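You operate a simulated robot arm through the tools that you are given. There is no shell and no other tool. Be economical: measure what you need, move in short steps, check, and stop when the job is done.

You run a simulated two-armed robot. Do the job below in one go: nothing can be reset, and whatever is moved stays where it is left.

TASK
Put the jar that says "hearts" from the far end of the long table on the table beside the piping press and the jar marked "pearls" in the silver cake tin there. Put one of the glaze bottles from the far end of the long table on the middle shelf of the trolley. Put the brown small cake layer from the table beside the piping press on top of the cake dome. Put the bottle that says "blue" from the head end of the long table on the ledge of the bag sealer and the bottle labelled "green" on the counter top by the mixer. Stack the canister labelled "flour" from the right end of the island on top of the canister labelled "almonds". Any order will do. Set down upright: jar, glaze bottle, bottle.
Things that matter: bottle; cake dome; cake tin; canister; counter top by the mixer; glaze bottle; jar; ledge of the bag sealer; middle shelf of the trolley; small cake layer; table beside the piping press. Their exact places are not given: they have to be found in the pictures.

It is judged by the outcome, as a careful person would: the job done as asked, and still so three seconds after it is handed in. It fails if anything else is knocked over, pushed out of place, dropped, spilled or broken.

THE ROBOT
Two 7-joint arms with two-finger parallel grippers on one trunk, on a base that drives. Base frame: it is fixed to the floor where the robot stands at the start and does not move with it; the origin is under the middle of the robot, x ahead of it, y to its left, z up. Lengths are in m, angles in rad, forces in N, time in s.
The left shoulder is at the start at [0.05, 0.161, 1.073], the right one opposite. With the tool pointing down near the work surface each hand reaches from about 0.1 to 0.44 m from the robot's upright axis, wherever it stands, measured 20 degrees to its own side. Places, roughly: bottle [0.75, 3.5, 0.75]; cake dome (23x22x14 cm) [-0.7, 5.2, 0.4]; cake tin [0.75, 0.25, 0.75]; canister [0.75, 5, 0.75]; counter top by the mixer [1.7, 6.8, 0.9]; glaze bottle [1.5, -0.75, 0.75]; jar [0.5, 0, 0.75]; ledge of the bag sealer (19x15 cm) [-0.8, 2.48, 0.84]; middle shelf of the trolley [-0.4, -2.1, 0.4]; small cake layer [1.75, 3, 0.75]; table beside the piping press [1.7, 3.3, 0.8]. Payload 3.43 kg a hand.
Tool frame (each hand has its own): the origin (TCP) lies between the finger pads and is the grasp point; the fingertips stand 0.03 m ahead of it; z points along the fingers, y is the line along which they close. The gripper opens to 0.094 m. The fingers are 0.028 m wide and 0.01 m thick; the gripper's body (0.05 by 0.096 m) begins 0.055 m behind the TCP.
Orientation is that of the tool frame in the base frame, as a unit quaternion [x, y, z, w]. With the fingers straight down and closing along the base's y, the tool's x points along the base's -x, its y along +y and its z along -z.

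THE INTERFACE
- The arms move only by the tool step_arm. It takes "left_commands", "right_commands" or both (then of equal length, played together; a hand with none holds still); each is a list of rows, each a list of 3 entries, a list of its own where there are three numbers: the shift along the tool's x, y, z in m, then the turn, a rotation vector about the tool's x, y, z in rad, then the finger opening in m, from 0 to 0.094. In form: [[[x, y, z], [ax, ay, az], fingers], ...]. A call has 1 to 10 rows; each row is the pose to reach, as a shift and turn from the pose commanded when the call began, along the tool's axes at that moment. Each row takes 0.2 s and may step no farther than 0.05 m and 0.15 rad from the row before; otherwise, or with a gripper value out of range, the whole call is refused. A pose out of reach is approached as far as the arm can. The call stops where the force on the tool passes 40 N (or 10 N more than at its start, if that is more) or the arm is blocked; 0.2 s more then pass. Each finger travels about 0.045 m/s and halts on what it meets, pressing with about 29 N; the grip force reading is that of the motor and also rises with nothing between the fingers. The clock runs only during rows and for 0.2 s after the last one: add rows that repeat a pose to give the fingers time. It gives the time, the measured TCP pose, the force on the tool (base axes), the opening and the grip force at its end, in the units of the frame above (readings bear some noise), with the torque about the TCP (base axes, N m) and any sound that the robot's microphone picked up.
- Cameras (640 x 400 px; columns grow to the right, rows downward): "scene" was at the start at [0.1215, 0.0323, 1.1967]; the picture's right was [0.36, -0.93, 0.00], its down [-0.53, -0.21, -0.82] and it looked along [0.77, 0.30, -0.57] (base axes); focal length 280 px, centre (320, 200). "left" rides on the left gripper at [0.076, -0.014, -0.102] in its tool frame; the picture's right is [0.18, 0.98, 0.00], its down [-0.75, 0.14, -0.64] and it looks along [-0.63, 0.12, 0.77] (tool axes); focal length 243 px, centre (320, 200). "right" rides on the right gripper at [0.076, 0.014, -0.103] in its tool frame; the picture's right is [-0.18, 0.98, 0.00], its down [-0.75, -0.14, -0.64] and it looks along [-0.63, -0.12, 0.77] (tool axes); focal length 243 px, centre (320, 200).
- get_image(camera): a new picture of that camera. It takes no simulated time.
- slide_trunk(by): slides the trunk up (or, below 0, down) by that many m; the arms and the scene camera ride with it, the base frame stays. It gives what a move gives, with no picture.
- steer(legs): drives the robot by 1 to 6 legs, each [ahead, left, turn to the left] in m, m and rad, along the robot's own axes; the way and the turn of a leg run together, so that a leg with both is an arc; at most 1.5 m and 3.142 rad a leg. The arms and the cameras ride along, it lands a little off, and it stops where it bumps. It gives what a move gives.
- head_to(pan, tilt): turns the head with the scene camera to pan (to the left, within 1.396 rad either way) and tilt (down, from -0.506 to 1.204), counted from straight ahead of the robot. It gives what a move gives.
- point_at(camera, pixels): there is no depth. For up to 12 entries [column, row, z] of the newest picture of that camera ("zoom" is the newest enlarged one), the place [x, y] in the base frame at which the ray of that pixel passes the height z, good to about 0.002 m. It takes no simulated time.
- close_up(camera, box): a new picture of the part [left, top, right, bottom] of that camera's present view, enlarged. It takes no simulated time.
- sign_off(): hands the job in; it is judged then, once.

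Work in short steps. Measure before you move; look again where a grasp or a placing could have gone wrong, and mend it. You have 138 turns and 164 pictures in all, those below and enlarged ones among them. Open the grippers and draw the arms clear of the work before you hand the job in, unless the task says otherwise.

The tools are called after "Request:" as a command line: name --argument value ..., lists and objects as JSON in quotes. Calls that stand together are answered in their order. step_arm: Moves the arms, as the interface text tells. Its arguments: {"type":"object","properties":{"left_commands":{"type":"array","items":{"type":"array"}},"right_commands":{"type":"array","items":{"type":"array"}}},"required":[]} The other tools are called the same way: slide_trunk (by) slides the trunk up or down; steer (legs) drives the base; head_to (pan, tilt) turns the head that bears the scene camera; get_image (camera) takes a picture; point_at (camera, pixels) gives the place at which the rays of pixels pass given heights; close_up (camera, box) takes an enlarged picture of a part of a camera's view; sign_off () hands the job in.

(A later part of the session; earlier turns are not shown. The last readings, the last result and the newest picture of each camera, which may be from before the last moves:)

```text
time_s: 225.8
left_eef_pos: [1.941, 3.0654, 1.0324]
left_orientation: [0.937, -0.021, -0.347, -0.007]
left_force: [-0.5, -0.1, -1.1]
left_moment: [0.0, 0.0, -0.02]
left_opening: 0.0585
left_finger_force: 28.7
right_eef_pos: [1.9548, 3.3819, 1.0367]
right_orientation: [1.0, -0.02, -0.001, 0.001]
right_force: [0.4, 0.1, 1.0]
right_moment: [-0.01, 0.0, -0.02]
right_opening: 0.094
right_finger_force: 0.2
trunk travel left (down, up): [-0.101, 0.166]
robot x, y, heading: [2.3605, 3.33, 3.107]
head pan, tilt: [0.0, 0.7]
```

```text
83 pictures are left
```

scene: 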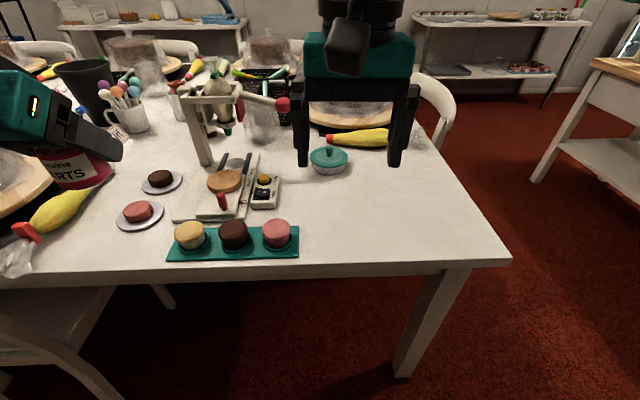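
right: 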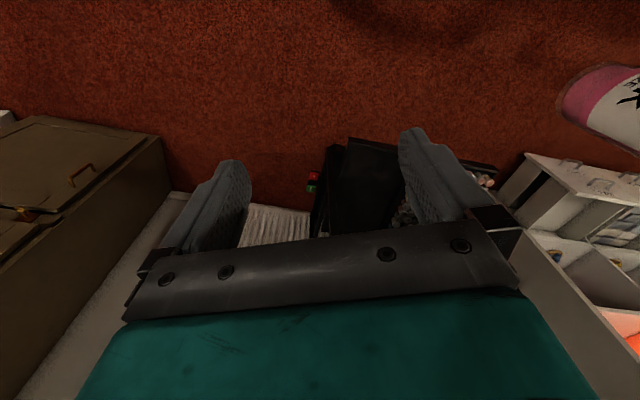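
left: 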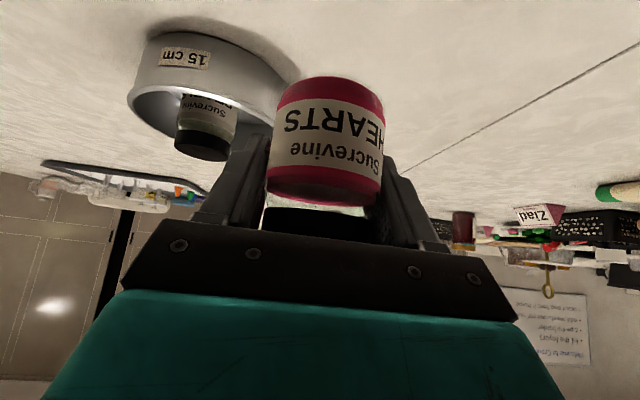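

Two brown items: on the mat (233,233) and on a plate (162,180). Enlarge.

Request:
close_up --camera "scene" --box '[100, 130, 340, 280]'

Request:
point_at --camera "scene" --pixels '[[233, 248, 0.75], [219, 231, 0.78], [247, 231, 0.78], [162, 185, 0.76], [310, 210, 0.75], [330, 230, 0.75], [300, 258, 0.75], [265, 208, 0.76], [250, 258, 0.75], [233, 226, 0.8], [510, 262, 0.75], [100, 290, 0.75]]'

```text
2.67 times, centred on (220, 205) of scene
```

zoom: 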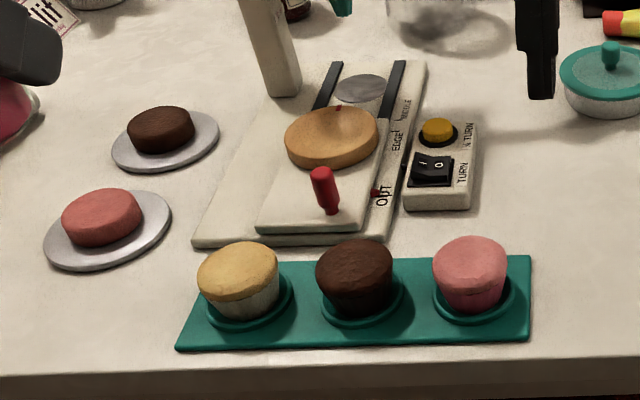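

```text
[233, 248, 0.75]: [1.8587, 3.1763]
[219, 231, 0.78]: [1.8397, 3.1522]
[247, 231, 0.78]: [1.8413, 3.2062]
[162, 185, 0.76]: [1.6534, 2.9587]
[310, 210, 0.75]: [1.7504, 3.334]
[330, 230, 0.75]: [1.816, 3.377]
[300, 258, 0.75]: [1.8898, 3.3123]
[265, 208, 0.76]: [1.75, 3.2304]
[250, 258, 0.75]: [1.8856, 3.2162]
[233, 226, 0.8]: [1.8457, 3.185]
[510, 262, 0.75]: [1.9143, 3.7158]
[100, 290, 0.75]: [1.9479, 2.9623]
```

The flat disc layers are on the plates; the brown one is at ≈(1.65,2.96). Hearts can go at (1.76,3.37) right beside the press's switch box. Shift right so the left arm can reach it.

Request:
steer --legs '[[0, -0.29, 0.035], [0.06, 0, 0]]'

Request:
get_image --camera "scene"

```text
time_s: 229.6
left_eef_pos: [1.8981, 3.3507, 1.0314]
left_orientation: [0.937, -0.004, -0.348, 0.0]
left_force: [-0.4, -0.6, -1.4]
left_moment: [0.03, -0.06, 0.02]
left_opening: 0.0589
left_finger_force: 29.0
right_eef_pos: [1.9008, 3.6671, 1.0362]
right_orientation: [1.0, -0.003, -0.001, 0.001]
right_force: [0.7, -0.7, -0.2]
right_moment: [-0.01, 0.0, 0.01]
right_opening: 0.094
right_finger_force: 0.1
trunk travel left (down, up): [-0.101, 0.166]
robot x, y, heading: [2.3105, 3.6335, 3.135]
head pan, tilt: [0.0, 0.7]
```

```text
81 pictures are left
```

scene: 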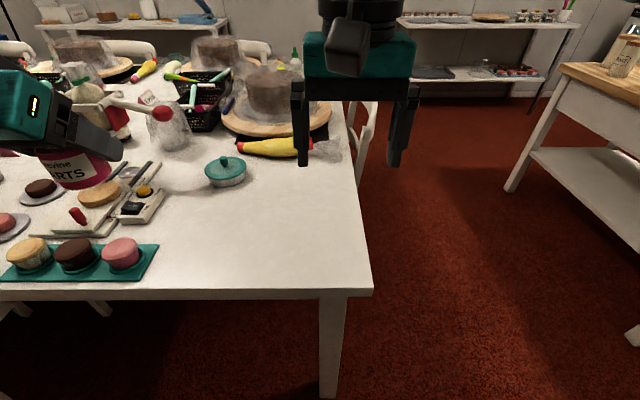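

Check the press lever ball's position and target spot before moving.

Request:
point_at --camera "scene" --pixels '[[163, 113, 0.85], [163, 113, 0.95], [163, 113, 1.0], [190, 225, 0.75], [150, 200, 0.77], [122, 250, 0.8], [226, 185, 0.75]]'

```text
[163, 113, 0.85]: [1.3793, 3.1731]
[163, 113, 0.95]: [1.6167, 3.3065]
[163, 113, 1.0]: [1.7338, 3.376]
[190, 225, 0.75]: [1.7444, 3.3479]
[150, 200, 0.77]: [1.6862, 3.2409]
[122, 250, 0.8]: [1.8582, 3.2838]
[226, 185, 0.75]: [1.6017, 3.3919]
```

The lever ball is far behind (x≈1.43). Lower the jar to just above (1.77,3.37).

Request:
step_arm --left_commands '[[[0.005, -0.004, 0.04], [0, 0, 0], 0.03], [[0.01, -0.008, 0.08], [0, 0, 0], 0.03], [[0.016, -0.012, 0.12], [0, 0, 0], 0.03], [[0.021, -0.016, 0.16], [0, 0, 0], 0.03], [[0.027, -0.02, 0.2], [0, 0, 0], 0.03], [[0.032, -0.024, 0.235], [0, 0, 0], 0.03], [[0.032, -0.024, 0.235], [0, 0, 0], 0.03]]'

Request:
get_image --camera "left"

```text
time_s: 231.2
left_eef_pos: [1.7646, 3.3757, 0.8313]
left_orientation: [0.937, -0.005, -0.349, -0.001]
left_force: [0.6, -0.2, -1.1]
left_moment: [0.0, -0.02, 0.02]
left_opening: 0.0587
left_finger_force: 29.1
right_eef_pos: [1.9016, 3.6671, 1.0369]
right_orientation: [1.0, -0.003, -0.001, 0.0]
right_force: [-0.7, 0.4, -0.7]
right_moment: [0.0, 0.0, -0.02]
right_opening: 0.094
right_finger_force: 0.0
trunk travel left (down, up): [-0.101, 0.166]
robot x, y, heading: [2.3119, 3.6327, 3.136]
head pan, tilt: [0.0, 0.7]
```

```text
80 pictures are left
```

left: 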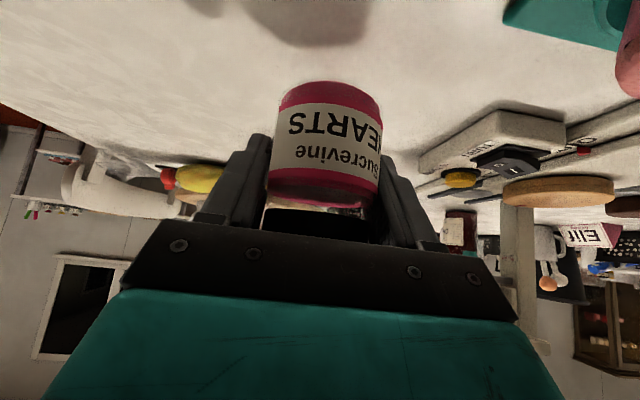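

Clear surroundings. Lower 0.038 m to the table.

Request:
step_arm --left_commands '[[[0.0162, 0, 0.019], [0, 0, 0], 0.03], [[0.0233, 0, 0.0274], [0, 0, 0], 0.03], [[0.0246, 0, 0.029], [0, 0, 0], 0.03], [[0.0246, 0, 0.029], [0, 0, 0], 0.03]]'

```text
time_s: 232.2
left_eef_pos: [1.7663, 3.3758, 0.7952]
left_orientation: [0.937, -0.005, -0.348, 0.0]
left_force: [-1.2, 0.8, -2.1]
left_moment: [-0.03, -0.01, 0.01]
left_opening: 0.0586
left_finger_force: 29.3
right_eef_pos: [1.9028, 3.669, 1.0358]
right_orientation: [1.0, -0.004, -0.001, 0.001]
right_force: [0.0, 0.6, -0.2]
right_moment: [0.03, 0.02, 0.0]
right_opening: 0.0941
right_finger_force: 0.1
trunk travel left (down, up): [-0.101, 0.166]
robot x, y, heading: [2.3122, 3.6334, 3.135]
head pan, tilt: [0.0, 0.7]
```

Not yet touching; go down 2–4 mm more.

Request:
step_arm --left_commands '[[[0.0013, 0, 0.0015], [0, 0, 0], 0.03], [[0.0026, 0, 0.003], [0, 0, 0], 0.03], [[0.0026, 0, 0.003], [0, 0, 0], 0.03]]'

```text
time_s: 233.0
left_eef_pos: [1.7667, 3.376, 0.7932]
left_orientation: [0.936, -0.004, -0.351, 0.0]
left_force: [-2.9, -2.7, 17.6]
left_moment: [0.13, -0.08, 0.06]
left_opening: 0.0587
left_finger_force: 29.0
right_eef_pos: [1.9022, 3.6668, 1.0379]
right_orientation: [1.0, -0.004, -0.002, 0.001]
right_force: [0.5, 1.0, -0.2]
right_moment: [-0.01, -0.03, 0.02]
right_opening: 0.0939
right_finger_force: 0.0
trunk travel left (down, up): [-0.101, 0.166]
robot x, y, heading: [2.3108, 3.6344, 3.139]
head pan, tilt: [0.0, 0.7]
```

Firm contact. Release and back off.

Request:
step_arm --left_commands '[[[0, 0, -0.002], [0, 0, 0], 0.07], [[0, 0, -0.002], [0, 0, 0], 0.085], [[0, 0, -0.04], [0, 0, 0], 0.085], [[0, 0, -0.08], [0, 0, 0], 0.085], [[0, 0, -0.12], [0, 0, 0], 0.085], [[0, 0, -0.16], [0, 0, 0], 0.085], [[0, 0, -0.2], [0, 0, 0], 0.085]]'

Request:
steer --legs '[[0, 0.38, 0]]'

Request:
head_to --pan 0.3 --tilt 0.8

Request:
get_image --camera "scene"

```text
time_s: 234.6
left_eef_pos: [1.902, 3.3753, 0.9453]
left_orientation: [0.938, -0.006, -0.347, 0.0]
left_force: [-0.7, 0.9, 0.7]
left_moment: [0.01, 0.0, 0.0]
left_opening: 0.0851
left_finger_force: 0.0
right_eef_pos: [1.9021, 3.6668, 1.0362]
right_orientation: [1.0, -0.003, 0.0, 0.001]
right_force: [0.2, -1.1, -0.5]
right_moment: [-0.02, 0.01, 0.02]
right_opening: 0.094
right_finger_force: 0.1
trunk travel left (down, up): [-0.101, 0.166]
robot x, y, heading: [2.313, 3.6321, 3.137]
head pan, tilt: [0.0, 0.7]
```

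```text
time_s: 238.4
left_eef_pos: [1.9014, 3.0019, 0.9463]
left_orientation: [0.938, -0.004, -0.348, 0.0]
left_force: [-0.3, 0.1, 0.4]
left_moment: [0.01, 0.03, 0.0]
left_opening: 0.085
left_finger_force: 0.0
right_eef_pos: [1.9008, 3.295, 1.0363]
right_orientation: [1.0, -0.002, -0.001, 0.0]
right_force: [-1.1, 0.3, 0.2]
right_moment: [0.03, 0.03, 0.0]
right_opening: 0.0938
right_finger_force: 0.1
trunk travel left (down, up): [-0.101, 0.166]
robot x, y, heading: [2.3062, 3.2601, 3.14]
head pan, tilt: [0.0, 0.7]
```

```text
time_s: 239.2
left_eef_pos: [1.9008, 3.0011, 0.9442]
left_orientation: [0.937, -0.003, -0.349, 0.0]
left_force: [1.0, 0.0, -0.5]
left_moment: [-0.01, 0.01, -0.02]
left_opening: 0.0848
left_finger_force: 0.1
right_eef_pos: [1.9001, 3.2957, 1.0353]
right_orientation: [1.0, -0.001, -0.001, 0.001]
right_force: [-0.1, 0.7, -0.5]
right_moment: [0.01, 0.0, 0.03]
right_opening: 0.0942
right_finger_force: 0.0
trunk travel left (down, up): [-0.101, 0.166]
robot x, y, heading: [2.3069, 3.2609, 3.143]
head pan, tilt: [0.3, 0.799]
```

```text
79 pictures are left
```

scene: 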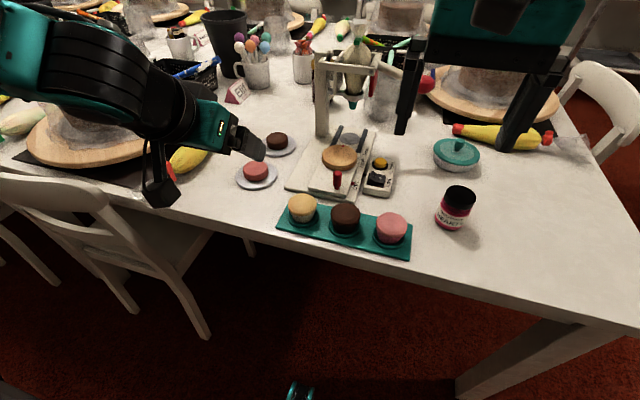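

Hearts stands fine. Measure the brown layer (277,141), its plate, the pink one and the chair.

Request:
close_up --camera "scene" --box '[200, 90, 440, 240]'

Request:
point_at --camera "scene" --pixels '[[277, 136, 0.795], [265, 138, 0.79], [288, 138, 0.79], [277, 149, 0.765], [256, 169, 0.795], [256, 188, 0.755], [205, 335, 0.0], [100, 180, 0.9], [250, 255, 0.0], [300, 370, 0.1], [302, 170, 0.76]]'

```text
2.67 times, centred on (320, 165) of scene
```

zoom: 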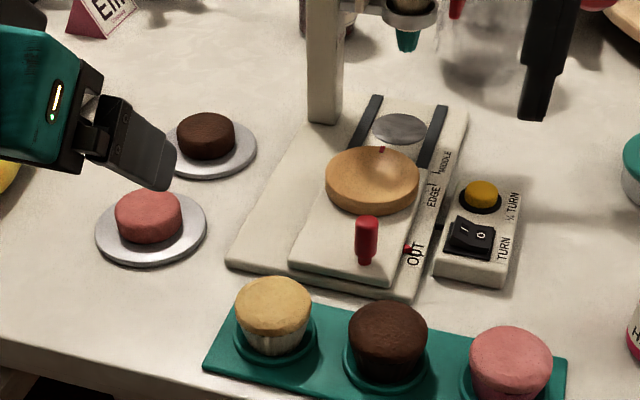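

```text
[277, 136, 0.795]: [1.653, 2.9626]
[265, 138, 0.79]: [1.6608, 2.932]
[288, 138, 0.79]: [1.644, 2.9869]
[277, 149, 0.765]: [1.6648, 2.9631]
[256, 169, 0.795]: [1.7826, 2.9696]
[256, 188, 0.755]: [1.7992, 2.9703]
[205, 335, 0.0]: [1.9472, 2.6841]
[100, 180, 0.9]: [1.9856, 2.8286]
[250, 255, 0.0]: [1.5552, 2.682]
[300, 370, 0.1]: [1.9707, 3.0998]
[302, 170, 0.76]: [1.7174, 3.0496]
```

Brown layer centre ≈ (1.648,2.962), Ø≈0.058, top z≈0.79. Drive 0.12 m closer, then pre-position with tilt 0.5 (keeps the hand camera above the pink layer).

Request:
steer --legs '[[0.12, 0, 0]]'

Request:
step_arm --left_commands '[[[-0.008, 0.015, 0.026], [0, 0.1, 0], 0.085], [[-0.016, 0.03, 0.052], [0, 0.205, 0], 0.085], [[-0.022, 0.039, 0.0766], [0, 0.205, 0], 0.085], [[-0.022, 0.039, 0.0766], [0, 0.205, 0], 0.085]]'

Request:
get_image --camera "left"

```text
time_s: 240.4
left_eef_pos: [1.7827, 3.0011, 0.9452]
left_orientation: [0.938, -0.004, -0.348, 0.0]
left_force: [-0.7, -1.8, -0.1]
left_moment: [0.02, -0.02, -0.02]
left_opening: 0.085
left_finger_force: 0.1
right_eef_pos: [1.7817, 3.2949, 1.0357]
right_orientation: [1.0, 0.0, -0.001, 0.001]
right_force: [0.6, -0.1, 0.5]
right_moment: [0.01, -0.04, -0.02]
right_opening: 0.0938
right_finger_force: 0.0
trunk travel left (down, up): [-0.101, 0.166]
robot x, y, heading: [2.1904, 3.2586, 3.144]
head pan, tilt: [0.3, 0.799]
```

```text
time_s: 241.4
left_eef_pos: [1.7148, 2.9631, 0.9001]
left_orientation: [0.968, -0.002, -0.25, 0.001]
left_force: [0.1, 0.7, 0.1]
left_moment: [0.01, -0.02, -0.01]
left_opening: 0.0849
left_finger_force: 0.0
right_eef_pos: [1.7813, 3.2945, 1.0352]
right_orientation: [1.0, -0.001, -0.001, 0.001]
right_force: [-0.5, 0.0, 0.2]
right_moment: [0.02, 0.02, -0.01]
right_opening: 0.094
right_finger_force: 0.0
trunk travel left (down, up): [-0.101, 0.166]
robot x, y, heading: [2.1892, 3.2594, 3.143]
head pan, tilt: [0.3, 0.799]
```

```text
77 pictures are left
```

left: 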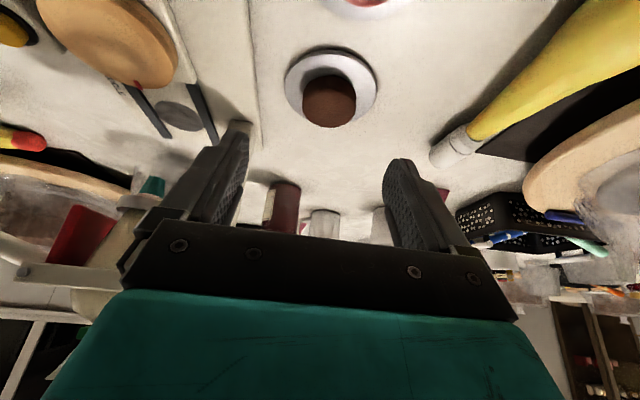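

Verify the layer's position with the hand camera.

Request:
point_at --camera "left" --pixels '[[330, 103, 0.79], [303, 100, 0.79], [355, 100, 0.79], [329, 77, 0.79], [329, 127, 0.79], [330, 90, 0.76], [284, 95, 0.76], [378, 95, 0.76]]'

```text
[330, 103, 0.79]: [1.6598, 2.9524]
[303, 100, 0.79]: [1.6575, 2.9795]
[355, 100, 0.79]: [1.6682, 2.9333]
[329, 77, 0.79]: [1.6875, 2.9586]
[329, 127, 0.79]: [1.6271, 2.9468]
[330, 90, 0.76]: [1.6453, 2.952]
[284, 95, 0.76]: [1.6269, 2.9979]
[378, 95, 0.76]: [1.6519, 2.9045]
```

Shift 7 mm and advance, then close.

Request:
step_arm --left_commands '[[[0, 0.007, 0.04], [0, 0, 0], 0.078], [[0, 0.007, 0.08], [0, 0, 0], 0.078], [[0, 0.007, 0.1], [0, 0, 0], 0.078], [[0, 0.007, 0.118], [0, 0, 0], 0.078], [[0, 0.007, 0.118], [0, 0, 0], 0.078]]'

Request:
get_image --camera "left"

```text
time_s: 242.6
left_eef_pos: [1.6598, 2.9561, 0.7994]
left_orientation: [0.968, -0.002, -0.25, 0.001]
left_force: [-0.1, -0.5, 0.5]
left_moment: [0.0, 0.01, 0.01]
left_opening: 0.0781
left_finger_force: 0.0
right_eef_pos: [1.782, 3.2941, 1.0358]
right_orientation: [1.0, 0.0, -0.001, 0.001]
right_force: [0.2, 0.2, -0.1]
right_moment: [0.01, 0.01, -0.02]
right_opening: 0.094
right_finger_force: 0.1
trunk travel left (down, up): [-0.101, 0.166]
robot x, y, heading: [2.1889, 3.258, 3.139]
head pan, tilt: [0.3, 0.799]
```

```text
76 pictures are left
```

left: 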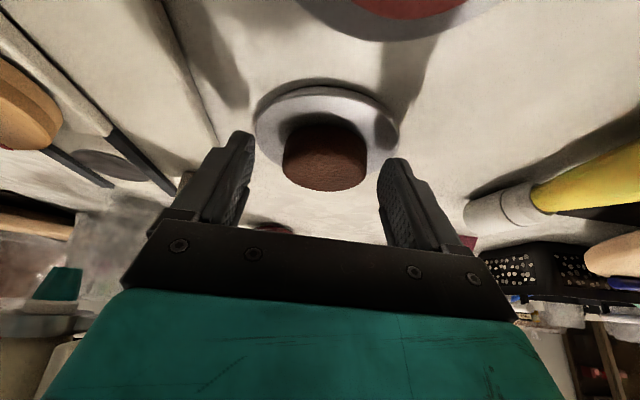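

Layer centred between the fingers. Lower 5 mm, close, lift slightly.

Request:
step_arm --left_commands '[[[0, 0, 0.005], [0, 0, 0], 0.078], [[0, 0, 0.005], [0, 0, 0], 0.04], [[0, 0, 0.005], [0, 0, 0], 0.04], [[0, 0, 0.005], [0, 0, 0], 0.04], [[0, 0, 0.005], [0, 0, 0], 0.04], [[-0.019, 0, -0.03], [0, 0, 0], 0.04], [[-0.038, 0, -0.065], [0, 0, 0], 0.04]]'

Request:
get_image --camera "left"

Request:
get_image --camera "scene"

```text
time_s: 244.2
left_eef_pos: [1.6589, 2.9551, 0.8724]
left_orientation: [0.968, -0.003, -0.25, 0.0]
left_force: [-0.4, -0.4, -0.1]
left_moment: [0.02, -0.03, -0.01]
left_opening: 0.0527
left_finger_force: 29.0
right_eef_pos: [1.7819, 3.2946, 1.0375]
right_orientation: [1.0, 0.0, -0.001, 0.001]
right_force: [0.2, 0.2, 0.2]
right_moment: [-0.01, 0.0, -0.02]
right_opening: 0.0941
right_finger_force: 0.0
trunk travel left (down, up): [-0.101, 0.166]
robot x, y, heading: [2.1897, 3.261, 3.141]
head pan, tilt: [0.3, 0.799]
```

```text
75 pictures are left
```

left: 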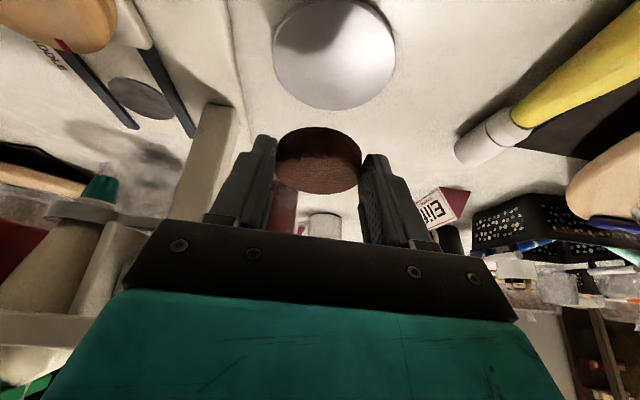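

```text
74 pictures are left
```

scene: 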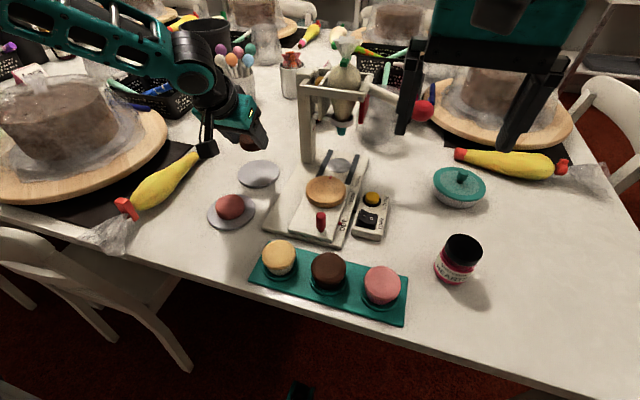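

Layer held. Retract, go back and round the head end to about (0.8,4.3), then face -y to take the blue bottle with the right hand.

Request:
step_arm --left_commands '[[[0.012, 0, -0.041], [0, 0, 0], 0.04], [[0.024, 0, -0.082], [0, 0, 0], 0.04], [[0.036, 0, -0.123], [0, 0, 0], 0.04], [[0.048, 0, -0.164], [0, 0, 0], 0.04], [[0.0587, 0, -0.204], [0, 0, 0], 0.04]]'

Request:
steer --legs '[[-0.22, 0, 0], [0, -1.09, 0], [1.5, 0, 0], [0.1, 0, 0], [0, 0, 1.571]]'

Request:
head_to --pan 0.0 --tilt 0.75

Request:
get_image --camera "scene"

```text
time_s: 245.4
left_eef_pos: [1.8086, 2.957, 1.0216]
left_orientation: [0.968, -0.003, -0.251, 0.001]
left_force: [-1.5, -0.2, -0.6]
left_moment: [0.0, 0.0, 0.0]
left_opening: 0.0526
left_finger_force: 28.7
right_eef_pos: [1.7811, 3.2948, 1.0363]
right_orientation: [1.0, -0.001, 0.0, 0.001]
right_force: [-0.7, 0.2, 0.5]
right_moment: [-0.03, 0.0, 0.01]
right_opening: 0.0942
right_finger_force: 0.0
trunk travel left (down, up): [-0.101, 0.166]
robot x, y, heading: [2.1853, 3.2584, 3.14]
head pan, tilt: [0.3, 0.799]
```

```text
time_s: 267.9
left_eef_pos: [1.1363, 3.887, 1.0212]
left_orientation: [0.661, 0.708, -0.17, 0.184]
left_force: [0.3, 0.2, -0.7]
left_moment: [0.0, -0.02, -0.04]
left_opening: 0.0528
left_finger_force: 29.7
right_eef_pos: [0.802, 3.8374, 1.0365]
right_orientation: [0.682, 0.732, 0.0, 0.001]
right_force: [-0.6, 0.1, 1.1]
right_moment: [0.0, -0.02, 0.01]
right_opening: 0.0941
right_finger_force: 0.0
trunk travel left (down, up): [-0.101, 0.166]
robot x, y, heading: [0.8109, 4.2503, -1.501]
head pan, tilt: [0.3, 0.799]
```

```text
time_s: 268.7
left_eef_pos: [1.1364, 3.8883, 1.021]
left_orientation: [0.661, 0.708, -0.17, 0.184]
left_force: [0.8, -0.6, 0.2]
left_moment: [0.0, 0.02, 0.0]
left_opening: 0.0527
left_finger_force: 28.7
right_eef_pos: [0.8005, 3.8373, 1.0353]
right_orientation: [0.682, 0.732, 0.0, 0.001]
right_force: [0.0, -0.6, -0.2]
right_moment: [0.02, 0.02, -0.02]
right_opening: 0.0937
right_finger_force: 0.0
trunk travel left (down, up): [-0.101, 0.166]
robot x, y, heading: [0.8076, 4.2492, -1.501]
head pan, tilt: [0.0, 0.75]
```

```text
73 pictures are left
```

scene: 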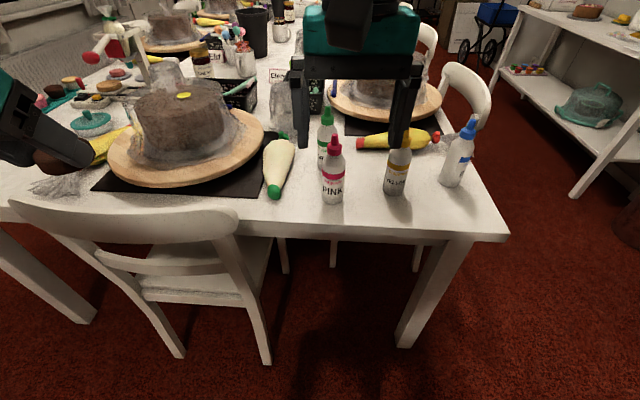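

Blue bottle at (458,155), green behind pink at (327,140). Measure.

Request:
close_up --camera "scene" --box '[270, 90, 510, 240]'

Request:
point_at --camera "scene" --pixels '[[451, 187, 0.75], [470, 118, 0.9], [470, 118, 0.92], [396, 195, 0.75], [332, 203, 0.75], [335, 137, 0.9], [325, 106, 0.9], [326, 106, 0.92], [505, 238, 0.75], [325, 168, 0.75], [268, 360, 0], [235, 212, 0.9]]'

```text
2.67 times, centred on (390, 165) of scene
```

zoom: 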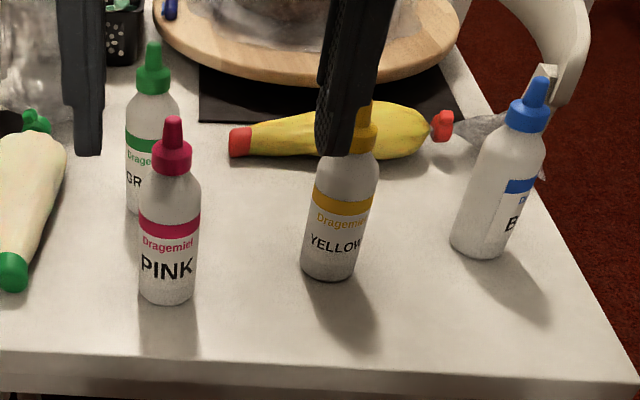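

```text
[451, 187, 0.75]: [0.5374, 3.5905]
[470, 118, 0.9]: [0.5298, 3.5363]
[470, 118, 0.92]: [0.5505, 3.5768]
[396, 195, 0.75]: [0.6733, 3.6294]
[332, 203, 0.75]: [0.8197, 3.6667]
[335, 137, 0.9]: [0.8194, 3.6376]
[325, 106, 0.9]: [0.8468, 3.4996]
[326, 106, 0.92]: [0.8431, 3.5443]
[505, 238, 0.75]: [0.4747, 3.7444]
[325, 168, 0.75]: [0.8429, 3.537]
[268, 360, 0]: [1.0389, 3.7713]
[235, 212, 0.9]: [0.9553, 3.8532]
```

Blue ≈ (0.535,3.565), top ≈0.905. Straighten and advance to y≈4.13 for the right arm.

Request:
steer --legs '[[0, -0.03, -0.07], [0.12, 0, 0]]'

Request:
get_image --camera "scene"

```text
time_s: 270.5
left_eef_pos: [1.0807, 3.7447, 1.0211]
left_orientation: [0.686, 0.683, -0.176, 0.178]
left_force: [0.2, -0.3, -0.4]
left_moment: [-0.02, 0.04, 0.01]
left_opening: 0.0525
left_finger_force: 28.8
right_eef_pos: [0.7426, 3.7169, 1.0364]
right_orientation: [0.707, 0.707, 0.0, 0.0]
right_force: [0.3, -0.3, 0.0]
right_moment: [-0.01, 0.0, 0.05]
right_opening: 0.0942
right_finger_force: 0.0
trunk travel left (down, up): [-0.101, 0.166]
robot x, y, heading: [0.7751, 4.1257, -1.57]
head pan, tilt: [0.0, 0.75]
```

```text
71 pictures are left
```

scene: 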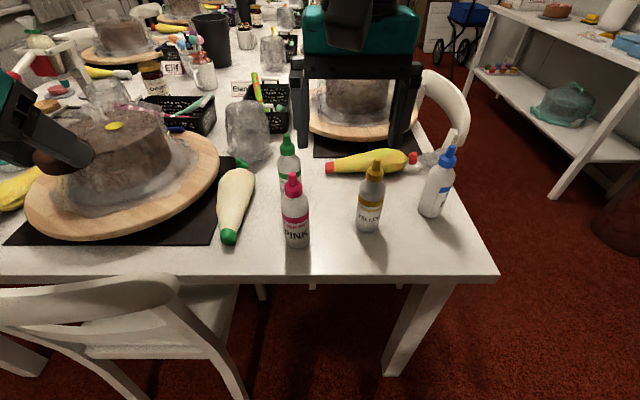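

Re-measure blue.

Request:
point_at --camera "scene" --pixels '[[430, 217, 0.75], [418, 208, 0.75], [444, 212, 0.75], [447, 150, 0.9], [369, 232, 0.75], [297, 248, 0.75], [287, 137, 0.9], [289, 200, 0.75]]'

```text
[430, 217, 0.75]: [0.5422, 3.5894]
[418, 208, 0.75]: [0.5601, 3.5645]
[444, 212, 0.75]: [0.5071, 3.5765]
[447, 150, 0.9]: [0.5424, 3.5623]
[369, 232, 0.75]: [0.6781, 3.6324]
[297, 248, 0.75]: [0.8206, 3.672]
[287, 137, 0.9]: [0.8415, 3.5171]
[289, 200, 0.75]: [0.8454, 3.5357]
```

Blue ≈ (0.536,3.566). Move the right hand across at height, then down to the pre-grasp with tilt 0.7.

Request:
step_arm --right_commands '[[[0.0, -0.043, 0.0], [0, -0.1, 0], 0.08], [[0.0, -0.086, 0.0], [0, -0.2, 0], 0.08], [[-0.01, -0.129, 0.0], [0, -0.3, 0], 0.08], [[-0.02, -0.172, 0.0], [0, -0.42, 0], 0.08], [[-0.035, -0.2066, 0.02], [0, -0.56, 0], 0.08], [[-0.05, -0.2066, 0.06], [0, -0.7, 0], 0.08], [[-0.06, -0.2066, 0.09], [0, -0.7, 0], 0.08], [[-0.067, -0.2066, 0.112], [0, -0.7, 0], 0.08]]'

Request:
get_image --camera "right"

```text
time_s: 272.3
left_eef_pos: [1.0805, 3.7437, 1.0218]
left_orientation: [0.686, 0.683, -0.176, 0.178]
left_force: [1.1, 0.1, -0.1]
left_moment: [-0.02, 0.01, 0.01]
left_opening: 0.0529
left_finger_force: 29.4
right_eef_pos: [0.5379, 3.6485, 0.9238]
right_orientation: [0.664, 0.663, -0.243, 0.244]
right_force: [-0.1, -0.7, 0.1]
right_moment: [0.01, 0.01, 0.0]
right_opening: 0.0802
right_finger_force: 0.2
trunk travel left (down, up): [-0.101, 0.166]
robot x, y, heading: [0.7731, 4.1268, -1.565]
head pan, tilt: [0.0, 0.75]
```

```text
70 pictures are left
```

right: 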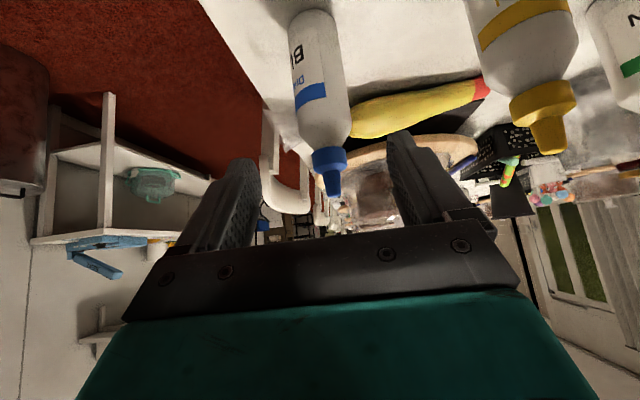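

Blue is centred between the fingers. Advance 0.13, close and lift.

Request:
step_arm --right_commands '[[[0, 0, 0.045], [0, 0, 0], 0.08], [[0, 0, 0.09], [0, 0, 0], 0.08], [[0, 0, 0.13], [0, 0, 0], 0.08], [[0, 0, 0.13], [0, 0, 0], 0.03], [[0, 0, 0.13], [0, 0, 0], 0.03], [[0, 0, 0.13], [0, 0, 0], 0.03], [[0, 0, 0.13], [0, 0, 0], 0.03], [[-0.026, 0, 0.1], [0, 0, 0], 0.03], [[-0.052, 0, 0.07], [0, 0, 0], 0.03]]'

Request:
get_image --camera "right"

```text
time_s: 274.3
left_eef_pos: [1.0806, 3.7448, 1.0205]
left_orientation: [0.687, 0.683, -0.176, 0.177]
left_force: [0.0, 0.2, 0.1]
left_moment: [-0.02, -0.03, -0.02]
left_opening: 0.0525
left_finger_force: 29.3
right_eef_pos: [0.5374, 3.5678, 0.9058]
right_orientation: [0.665, 0.664, -0.242, 0.243]
right_force: [-0.6, 0.0, -1.3]
right_moment: [-0.04, 0.02, -0.01]
right_opening: 0.0509
right_finger_force: 29.2
trunk travel left (down, up): [-0.101, 0.166]
robot x, y, heading: [0.7757, 4.1276, -1.572]
head pan, tilt: [0.0, 0.75]
```

```text
69 pictures are left
```

right: 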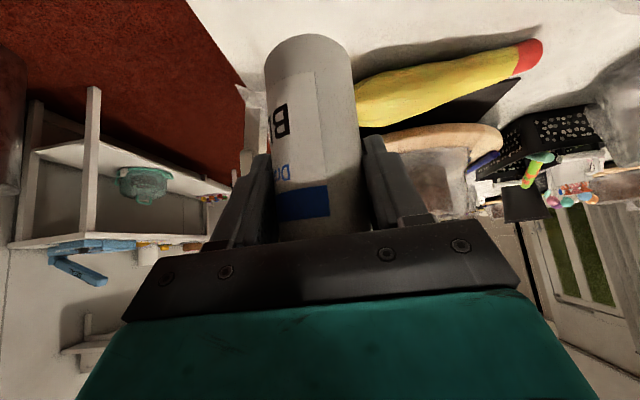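

Blue held. Retract it, back off, face -x and drive toward the second wall table to look for the dome.

Request:
step_arm --right_commands '[[[0, 0, -0.04], [0, 0, 0], 0.03], [[0, 0, -0.08], [0, 0, 0], 0.03], [[-0.001, 0, -0.12], [0, 0, 0], 0.03], [[-0.001, 0, -0.156], [0, 0, 0], 0.03]]'

Request:
steer --legs '[[-0.25, 0, 0], [0, 0, -1.571], [0.7, 0, 0]]'

Request:
head_to --pan -0.6 --tilt 0.55

Request:
get_image --camera "scene"

```text
time_s: 275.3
left_eef_pos: [1.0809, 3.7444, 1.0213]
left_orientation: [0.686, 0.683, -0.177, 0.178]
left_force: [0.5, -0.1, 0.1]
left_moment: [-0.03, 0.0, 0.05]
left_opening: 0.0524
left_finger_force: 29.3
right_eef_pos: [0.5364, 3.6671, 1.0224]
right_orientation: [0.665, 0.663, -0.243, 0.243]
right_force: [-0.5, 0.2, -2.2]
right_moment: [0.03, 0.0, 0.0]
right_opening: 0.0508
right_finger_force: 29.1
trunk travel left (down, up): [-0.101, 0.166]
robot x, y, heading: [0.7752, 4.1288, -1.57]
head pan, tilt: [0.0, 0.75]
```

```text
time_s: 284.3
left_eef_pos: [-0.2963, 4.0165, 1.0203]
left_orientation: [0.968, 0.02, -0.25, 0.007]
left_force: [0.3, -0.1, -0.4]
left_moment: [0.01, -0.02, -0.01]
left_opening: 0.0527
left_finger_force: 29.0
right_eef_pos: [-0.4017, 4.5557, 1.021]
right_orientation: [0.939, 0.022, -0.344, 0.009]
right_force: [-0.7, 0.7, -1.5]
right_moment: [0.01, -0.02, -0.03]
right_opening: 0.0504
right_finger_force: 28.9
trunk travel left (down, up): [-0.101, 0.166]
robot x, y, heading: [0.071, 4.3417, -3.096]
head pan, tilt: [0.0, 0.75]
```

```text
time_s: 285.3
left_eef_pos: [-0.2979, 4.0163, 1.0226]
left_orientation: [0.968, 0.021, -0.251, 0.008]
left_force: [0.1, 0.2, -1.2]
left_moment: [-0.03, 0.02, 0.01]
left_opening: 0.0526
left_finger_force: 29.6
right_eef_pos: [-0.4017, 4.5549, 1.0215]
right_orientation: [0.939, 0.021, -0.344, 0.009]
right_force: [0.0, 0.5, -1.5]
right_moment: [0.01, 0.01, 0.0]
right_opening: 0.0499
right_finger_force: 29.4
trunk travel left (down, up): [-0.101, 0.166]
robot x, y, heading: [0.07, 4.3363, -3.099]
head pan, tilt: [-0.6, 0.55]
```

```text
68 pictures are left
```

scene: 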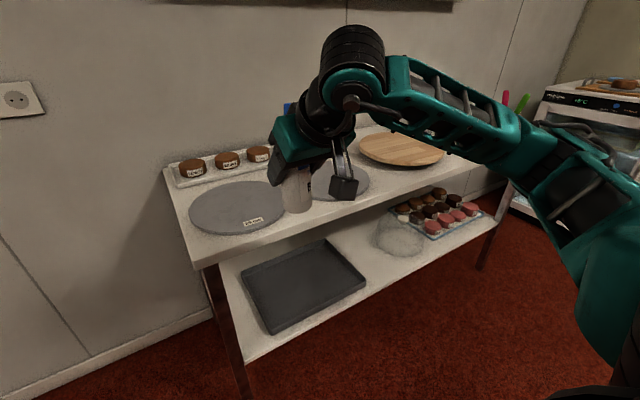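

The clear glass dome is at (400,235) on the lower shelf, beside a tray of little cakes. Move opposite it and look from lower down.

Request:
steer --legs '[[0, -0.95, -0.043]]'

Request:
head_to --pan 0.0 --tilt 0.75

Request:
slide_trunk --by -0.1

Request:
get_image --camera "scene"

```text
time_s: 294.0
left_eef_pos: [-0.3373, 4.9796, 1.0216]
left_orientation: [0.968, 0.004, -0.25, 0.003]
left_force: [-1.0, -0.2, -1.4]
left_moment: [0.0, 0.0, 0.01]
left_opening: 0.0529
left_finger_force: 29.2
right_eef_pos: [-0.4217, 5.5228, 1.0214]
right_orientation: [0.939, 0.005, -0.343, 0.003]
right_force: [0.7, -0.1, -0.9]
right_moment: [-0.03, -0.01, -0.02]
right_opening: 0.0501
right_finger_force: 28.9
trunk travel left (down, up): [-0.101, 0.166]
robot x, y, heading: [0.0403, 5.2895, -3.131]
head pan, tilt: [-0.6, 0.55]
```

```text
time_s: 295.0
left_eef_pos: [-0.3361, 4.9801, 1.0207]
left_orientation: [0.968, 0.004, -0.251, 0.002]
left_force: [1.2, 0.8, -0.9]
left_moment: [0.03, 0.03, 0.0]
left_opening: 0.0531
left_finger_force: 28.9
right_eef_pos: [-0.4203, 5.5222, 1.0232]
right_orientation: [0.939, 0.005, -0.344, 0.003]
right_force: [-0.7, -0.2, -1.6]
right_moment: [0.02, -0.01, -0.04]
right_opening: 0.05
right_finger_force: 28.5
trunk travel left (down, up): [-0.101, 0.166]
robot x, y, heading: [0.0425, 5.2882, -3.127]
head pan, tilt: [0.0, 0.75]
```

```text
time_s: 296.3
left_eef_pos: [-0.3361, 4.9796, 0.9212]
left_orientation: [0.968, 0.004, -0.25, 0.003]
left_force: [0.5, -0.6, 0.1]
left_moment: [0.02, 0.01, 0.02]
left_opening: 0.0531
left_finger_force: 29.3
right_eef_pos: [-0.4208, 5.5217, 0.923]
right_orientation: [0.939, 0.005, -0.343, 0.002]
right_force: [0.1, 0.3, -1.9]
right_moment: [0.01, -0.01, 0.01]
right_opening: 0.0501
right_finger_force: 28.6
trunk travel left (down, up): [-0.001, 0.266]
robot x, y, heading: [0.0424, 5.2879, -3.126]
head pan, tilt: [0.0, 0.75]
```

```text
67 pictures are left
```

scene: 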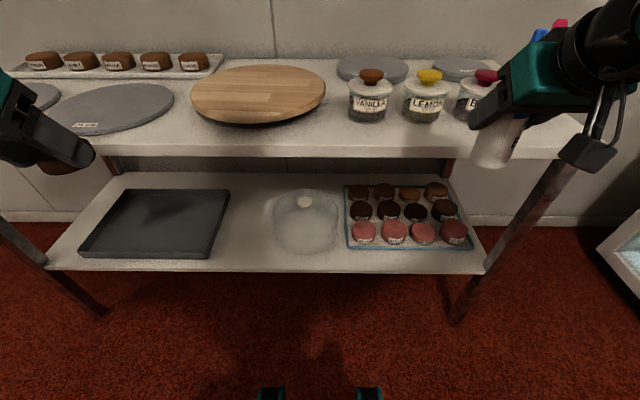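

Measure shelf edges, dome outline and knob.

Request:
close_up --camera "scene" --box '[220, 130, 400, 280]'

Request:
point_at --camera "scene" --pixels '[[300, 157, 0.73], [300, 145, 0.75], [300, 268, 0.4], [300, 268, 0.35], [305, 253, 0.4], [273, 225, 0.4], [341, 225, 0.4], [305, 203, 0.54], [305, 203, 0.5], [305, 190, 0.5], [455, 320, 0.0], [105, 315, 0.0]]'

```text
2.67 times, centred on (310, 205) of scene
```

zoom: 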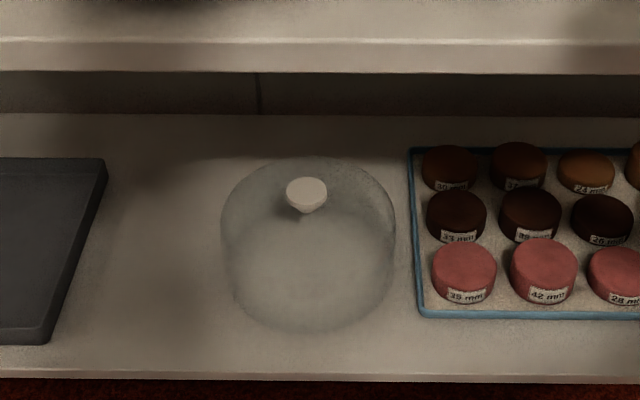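

```text
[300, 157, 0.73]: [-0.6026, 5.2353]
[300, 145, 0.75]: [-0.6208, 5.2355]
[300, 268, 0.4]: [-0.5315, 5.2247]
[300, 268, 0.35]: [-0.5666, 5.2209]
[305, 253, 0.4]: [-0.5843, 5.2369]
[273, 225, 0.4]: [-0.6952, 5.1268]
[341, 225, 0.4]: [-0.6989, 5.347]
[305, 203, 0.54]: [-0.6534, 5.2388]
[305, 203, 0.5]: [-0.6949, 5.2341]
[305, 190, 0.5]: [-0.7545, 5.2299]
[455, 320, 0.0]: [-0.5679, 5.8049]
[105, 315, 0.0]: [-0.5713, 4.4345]
```

The dome's knob is at about (-0.70,5.236), z≈0.5, under the table top. A frontal hand can't go low enough, so I test a sideways stance: turn the base to face +y, with the left hand re-yawed to point at the wall.

Request:
steer --legs '[[0.0, -0.0, -1.585]]'

Request:
step_arm --left_commands '[[[0, 0, 0], [-0.068, 0, -0.125], 0.04], [[0, 0, 0], [-0.136, 0, -0.25], 0.04], [[0, 0, 0], [-0.204, 0, -0.375], 0.04], [[0, 0, 0], [-0.272, 0, -0.5], 0.04], [[0, 0, 0], [-0.34, 0, -0.625], 0.04], [[0, 0, 0], [-0.408, 0, -0.75], 0.04], [[0, 0, 0], [-0.476, 0, -0.875], 0.04], [[0, 0, 0], [-0.544, 0, -1.0], 0.04], [[0, 0, 0], [-0.612, 0, -1.125], 0.04], [[0, 0, 0], [-0.68, 0, -1.25], 0.04]]'

```text
time_s: 300.6
left_eef_pos: [-0.2675, 5.6662, 0.9213]
left_orientation: [0.688, -0.681, -0.18, -0.175]
left_force: [0.7, -0.1, 0.2]
left_moment: [0.03, 0.03, 0.02]
left_opening: 0.0532
left_finger_force: 28.7
right_eef_pos: [0.2761, 5.7512, 0.9225]
right_orientation: [0.668, -0.66, -0.245, -0.241]
right_force: [-0.6, 0.7, -0.5]
right_moment: [-0.01, -0.02, -0.01]
right_opening: 0.05
right_finger_force: 29.3
trunk travel left (down, up): [-0.001, 0.266]
robot x, y, heading: [0.0419, 5.2864, 1.586]
head pan, tilt: [0.0, 0.75]
```

```text
time_s: 302.8
left_eef_pos: [-0.2674, 5.6662, 0.921]
left_orientation: [0.966, -0.065, -0.249, -0.022]
left_force: [-0.1, -0.4, -0.5]
left_moment: [-0.03, 0.01, -0.02]
left_opening: 0.0529
left_finger_force: 29.3
right_eef_pos: [0.2755, 5.7501, 0.9232]
right_orientation: [0.668, -0.66, -0.245, -0.241]
right_force: [1.1, 0.4, -1.3]
right_moment: [0.0, -0.01, -0.04]
right_opening: 0.0499
right_finger_force: 29.1
trunk travel left (down, up): [-0.001, 0.266]
robot x, y, heading: [0.0398, 5.2877, 1.584]
head pan, tilt: [0.0, 0.75]
```

Yaw works. Now test reaching low (z≈0.58) and outward with tilt 1.1.

Request:
step_arm --left_commands '[[[0.004, 0.02, 0.04], [0, -0.07, 0], 0.04], [[0.008, 0.04, 0.08], [0, -0.14, 0], 0.04], [[0.012, 0.06, 0.12], [0, -0.21, 0], 0.04], [[0.016, 0.08, 0.16], [0, -0.28, 0], 0.04], [[0.02, 0.1, 0.2], [0, -0.35, 0], 0.04], [[0.024, 0.12, 0.24], [0, -0.42, 0], 0.04], [[0.028, 0.14, 0.28], [0, -0.49, 0], 0.04], [[0.032, 0.16, 0.32], [0, -0.56, 0], 0.04], [[0.037, 0.18, 0.357], [0, -0.6, 0], 0.04], [[0.037, 0.18, 0.357], [0, -0.6, 0], 0.04]]'

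```text
time_s: 304.9
left_eef_pos: [-0.4793, 5.4978, 0.6674]
left_orientation: [0.85, -0.057, -0.522, -0.04]
left_force: [0.0, 0.1, -0.1]
left_moment: [-0.02, -0.02, 0.01]
left_opening: 0.0535
left_finger_force: 29.5
left hand out of reach, approached as far as the arm can: row 7, 8, 9, 10
right_eef_pos: [0.276, 5.75, 0.9225]
right_orientation: [0.668, -0.659, -0.246, -0.242]
right_force: [0.1, -0.5, -1.2]
right_moment: [-0.04, 0.01, -0.01]
right_opening: 0.05
right_finger_force: 28.4
trunk travel left (down, up): [-0.001, 0.266]
robot x, y, heading: [0.0431, 5.2896, 1.583]
head pan, tilt: [0.0, 0.75]
```

Better: reached z=0.667 at lateral 0.52. Further outward may go lower; probe there.

Request:
step_arm --left_commands '[[[0.01, 0.03, 0.034], [0, 0, 0], 0.04], [[0.022, 0.06, 0.067], [0, 0, 0], 0.04], [[0.033, 0.08, 0.1], [0, 0, 0], 0.04], [[0.044, 0.1, 0.134], [0, 0, 0], 0.04], [[0.044, 0.1, 0.134], [0, 0, 0], 0.04]]'

Request:
head_to --pan 1.0 --tilt 0.8

Request:
get_image --camera "scene"

```text
time_s: 306.1
left_eef_pos: [-0.5939, 5.4127, 0.5643]
left_orientation: [0.85, -0.056, -0.522, -0.039]
left_force: [0.1, 0.2, -0.4]
left_moment: [0.01, -0.02, -0.01]
left_opening: 0.0528
left_finger_force: 29.2
right_eef_pos: [0.2756, 5.7503, 0.9214]
right_orientation: [0.668, -0.66, -0.245, -0.241]
right_force: [0.1, 0.0, -1.4]
right_moment: [0.0, 0.0, 0.01]
right_opening: 0.05
right_finger_force: 28.7
trunk travel left (down, up): [-0.001, 0.266]
robot x, y, heading: [0.0438, 5.2867, 1.575]
head pan, tilt: [0.0, 0.75]
```

```text
time_s: 307.4
left_eef_pos: [-0.5923, 5.4127, 0.5647]
left_orientation: [0.85, -0.057, -0.522, -0.039]
left_force: [0.6, -0.2, 0.2]
left_moment: [0.0, 0.01, 0.0]
left_opening: 0.0529
left_finger_force: 29.0
right_eef_pos: [0.275, 5.7514, 0.9224]
right_orientation: [0.669, -0.659, -0.246, -0.241]
right_force: [0.0, -0.4, -0.7]
right_moment: [0.03, 0.01, -0.01]
right_opening: 0.0499
right_finger_force: 29.3
trunk travel left (down, up): [-0.001, 0.266]
robot x, y, heading: [0.0418, 5.2877, 1.585]
head pan, tilt: [1.0, 0.799]
```

```text
65 pictures are left
```

scene: 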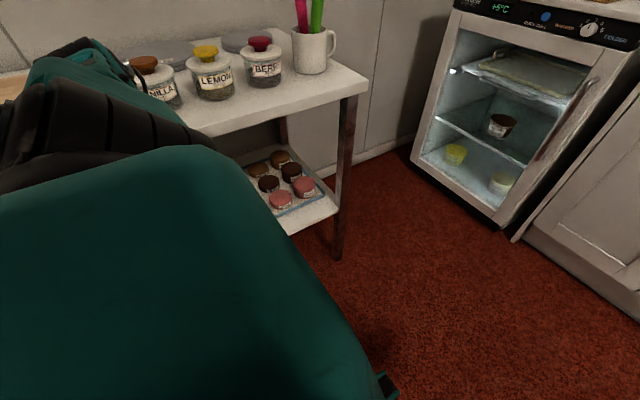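

Excellent: in this stance the hand reaches z=0.565 at tilt 1.1. I need to regrasp the layer level with a flatter hand (≈0.95): pull back out, then I'll set it on the table top's front strip. Retract now.

Request:
step_arm --left_commands '[[[0.022, 0, -0.044], [0, 0, 0], 0.04], [[0.045, 0, -0.089], [0, 0, 0], 0.04], [[0.068, 0, -0.133], [0, 0, 0], 0.04], [[0.08, 0, -0.16], [0, 0, 0], 0.04]]'

Request:
slide_trunk --by 0.26

Request:
get_image --camera "left"

```text
refused: row 2 steps farther than a row can; nothing moved
```

```text
time_s: 308.9
left_eef_pos: [-0.5873, 5.4128, 0.6911]
left_orientation: [0.858, -0.056, -0.509, -0.04]
left_force: [-1.0, 2.7, -13.9]
left_moment: [0.24, 0.63, 0.06]
left_opening: 0.0536
left_finger_force: 29.2
right_eef_pos: [0.2753, 5.7505, 1.053]
right_orientation: [0.668, -0.661, -0.244, -0.241]
right_force: [-0.3, -0.1, -1.0]
right_moment: [-0.03, 0.01, -0.02]
right_opening: 0.0503
right_finger_force: 28.9
trunk travel left (down, up): [-0.133, 0.134]
robot x, y, heading: [0.0419, 5.288, 1.582]
head pan, tilt: [1.0, 0.799]
stopped: the force on the tool passed its limit at 76 N (the readings are from after the stop); the commanded pose is now the measured one
```

```text
64 pictures are left
```

left: 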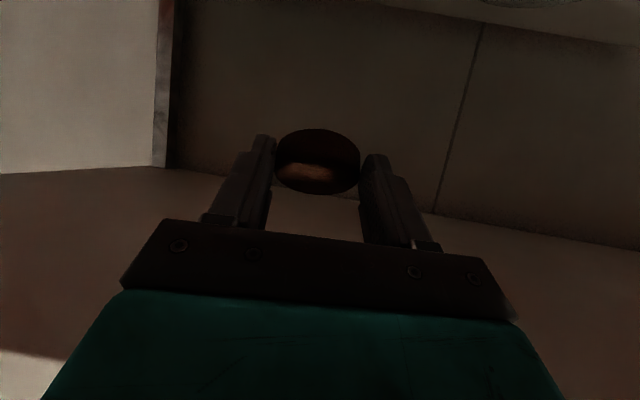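

My mistake: the retract was refused and the hand bumped the table's underside. Lower the trunk a little, then retract properly and inspect.

Request:
slide_trunk --by -0.06

Request:
step_arm --left_commands '[[[0.02, 0, -0.04], [0, 0, 0], 0.04], [[0.04, 0, -0.08], [0, 0, 0], 0.04], [[0.06, 0, -0.12], [0, 0, 0], 0.04], [[0.08, 0, -0.16], [0, 0, 0], 0.04], [[0.1, 0, -0.2], [0, 0, 0], 0.04]]'

```text
time_s: 309.9
left_eef_pos: [-0.5885, 5.4116, 0.6313]
left_orientation: [0.857, -0.056, -0.511, -0.04]
left_force: [0.2, 0.1, 0.3]
left_moment: [-0.03, 0.0, 0.01]
left_opening: 0.0536
left_finger_force: 28.7
right_eef_pos: [0.276, 5.7508, 0.9942]
right_orientation: [0.668, -0.661, -0.245, -0.241]
right_force: [-0.5, -0.3, -1.7]
right_moment: [0.03, 0.01, 0.0]
right_opening: 0.0501
right_finger_force: 29.7
trunk travel left (down, up): [-0.073, 0.194]
robot x, y, heading: [0.0429, 5.2862, 1.583]
head pan, tilt: [1.0, 0.799]
```

```text
time_s: 311.1
left_eef_pos: [-0.3654, 5.3815, 0.639]
left_orientation: [0.856, -0.056, -0.512, -0.04]
left_force: [-0.1, 0.1, -0.2]
left_moment: [0.01, -0.02, -0.01]
left_opening: 0.0535
left_finger_force: 29.4
right_eef_pos: [0.2749, 5.7503, 0.9926]
right_orientation: [0.668, -0.661, -0.244, -0.241]
right_force: [-0.2, 0.0, -1.1]
right_moment: [-0.01, 0.01, 0.02]
right_opening: 0.0502
right_finger_force: 29.3
trunk travel left (down, up): [-0.073, 0.194]
robot x, y, heading: [0.0391, 5.2903, 1.579]
head pan, tilt: [1.0, 0.799]
```

Clear of the table. Raise the trunk and look at the table top.

Request:
slide_trunk --by 0.19

Request:
step_arm --left_commands '[[[-0.02, 0, -0.01], [0, 0.12, 0], 0.04], [[-0.04, 0, -0.02], [0, 0.24, 0], 0.04], [[-0.06, 0, -0.03], [0, 0.36, 0], 0.04], [[-0.08, 0, -0.04], [0, 0.48, 0], 0.04], [[-0.1, 0, -0.05], [0, 0.57, 0], 0.04]]'

Request:
get_image --camera "left"

Request:
get_image --camera "scene"

```text
time_s: 313.1
left_eef_pos: [-0.3654, 5.3802, 0.8288]
left_orientation: [0.857, -0.056, -0.511, -0.04]
left_force: [-0.4, 0.3, 0.1]
left_moment: [-0.01, 0.0, 0.0]
left_opening: 0.0535
left_finger_force: 29.3
right_eef_pos: [0.2759, 5.7505, 1.1834]
right_orientation: [0.668, -0.66, -0.245, -0.241]
right_force: [-1.2, 0.3, -1.2]
right_moment: [-0.01, 0.01, 0.01]
right_opening: 0.0498
right_finger_force: 28.8
trunk travel left (down, up): [-0.263, 0.004]
robot x, y, heading: [0.0409, 5.2886, 1.581]
head pan, tilt: [1.0, 0.799]
```

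```text
time_s: 314.3
left_eef_pos: [-0.4053, 5.3872, 0.8923]
left_orientation: [0.966, -0.067, -0.248, -0.015]
left_force: [-0.8, 5.3, 1.1]
left_moment: [-0.31, -0.05, 0.18]
left_opening: 0.0534
left_finger_force: 29.3
left hand out of reach, approached as far as the arm can: row 3, 4, 5
right_eef_pos: [0.2768, 5.751, 1.1841]
right_orientation: [0.667, -0.661, -0.245, -0.241]
right_force: [-0.5, -0.9, -1.2]
right_moment: [0.03, 0.01, 0.01]
right_opening: 0.0498
right_finger_force: 28.9
trunk travel left (down, up): [-0.263, 0.004]
robot x, y, heading: [0.0426, 5.2885, 1.584]
head pan, tilt: [1.0, 0.799]
```

```text
63 pictures are left
```

left: 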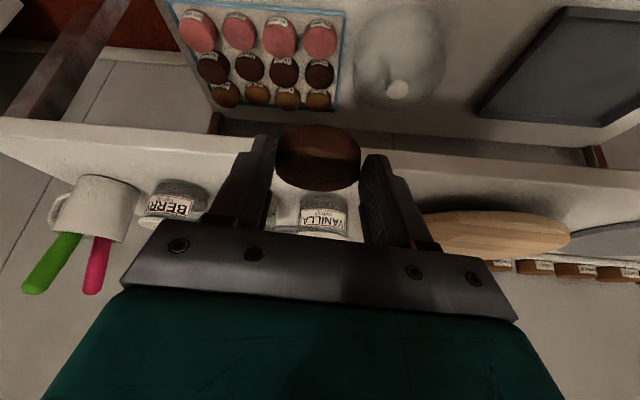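

```text
62 pictures are left
```

scene: 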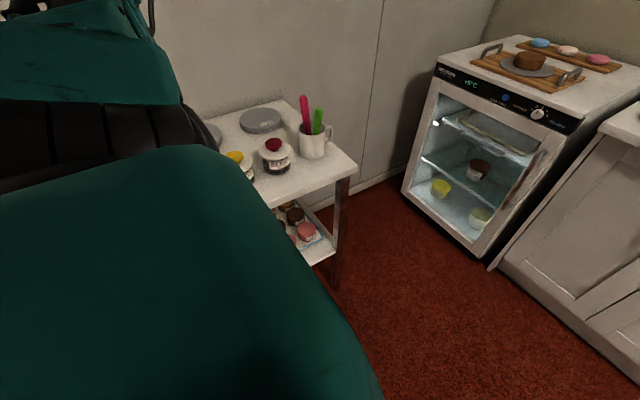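

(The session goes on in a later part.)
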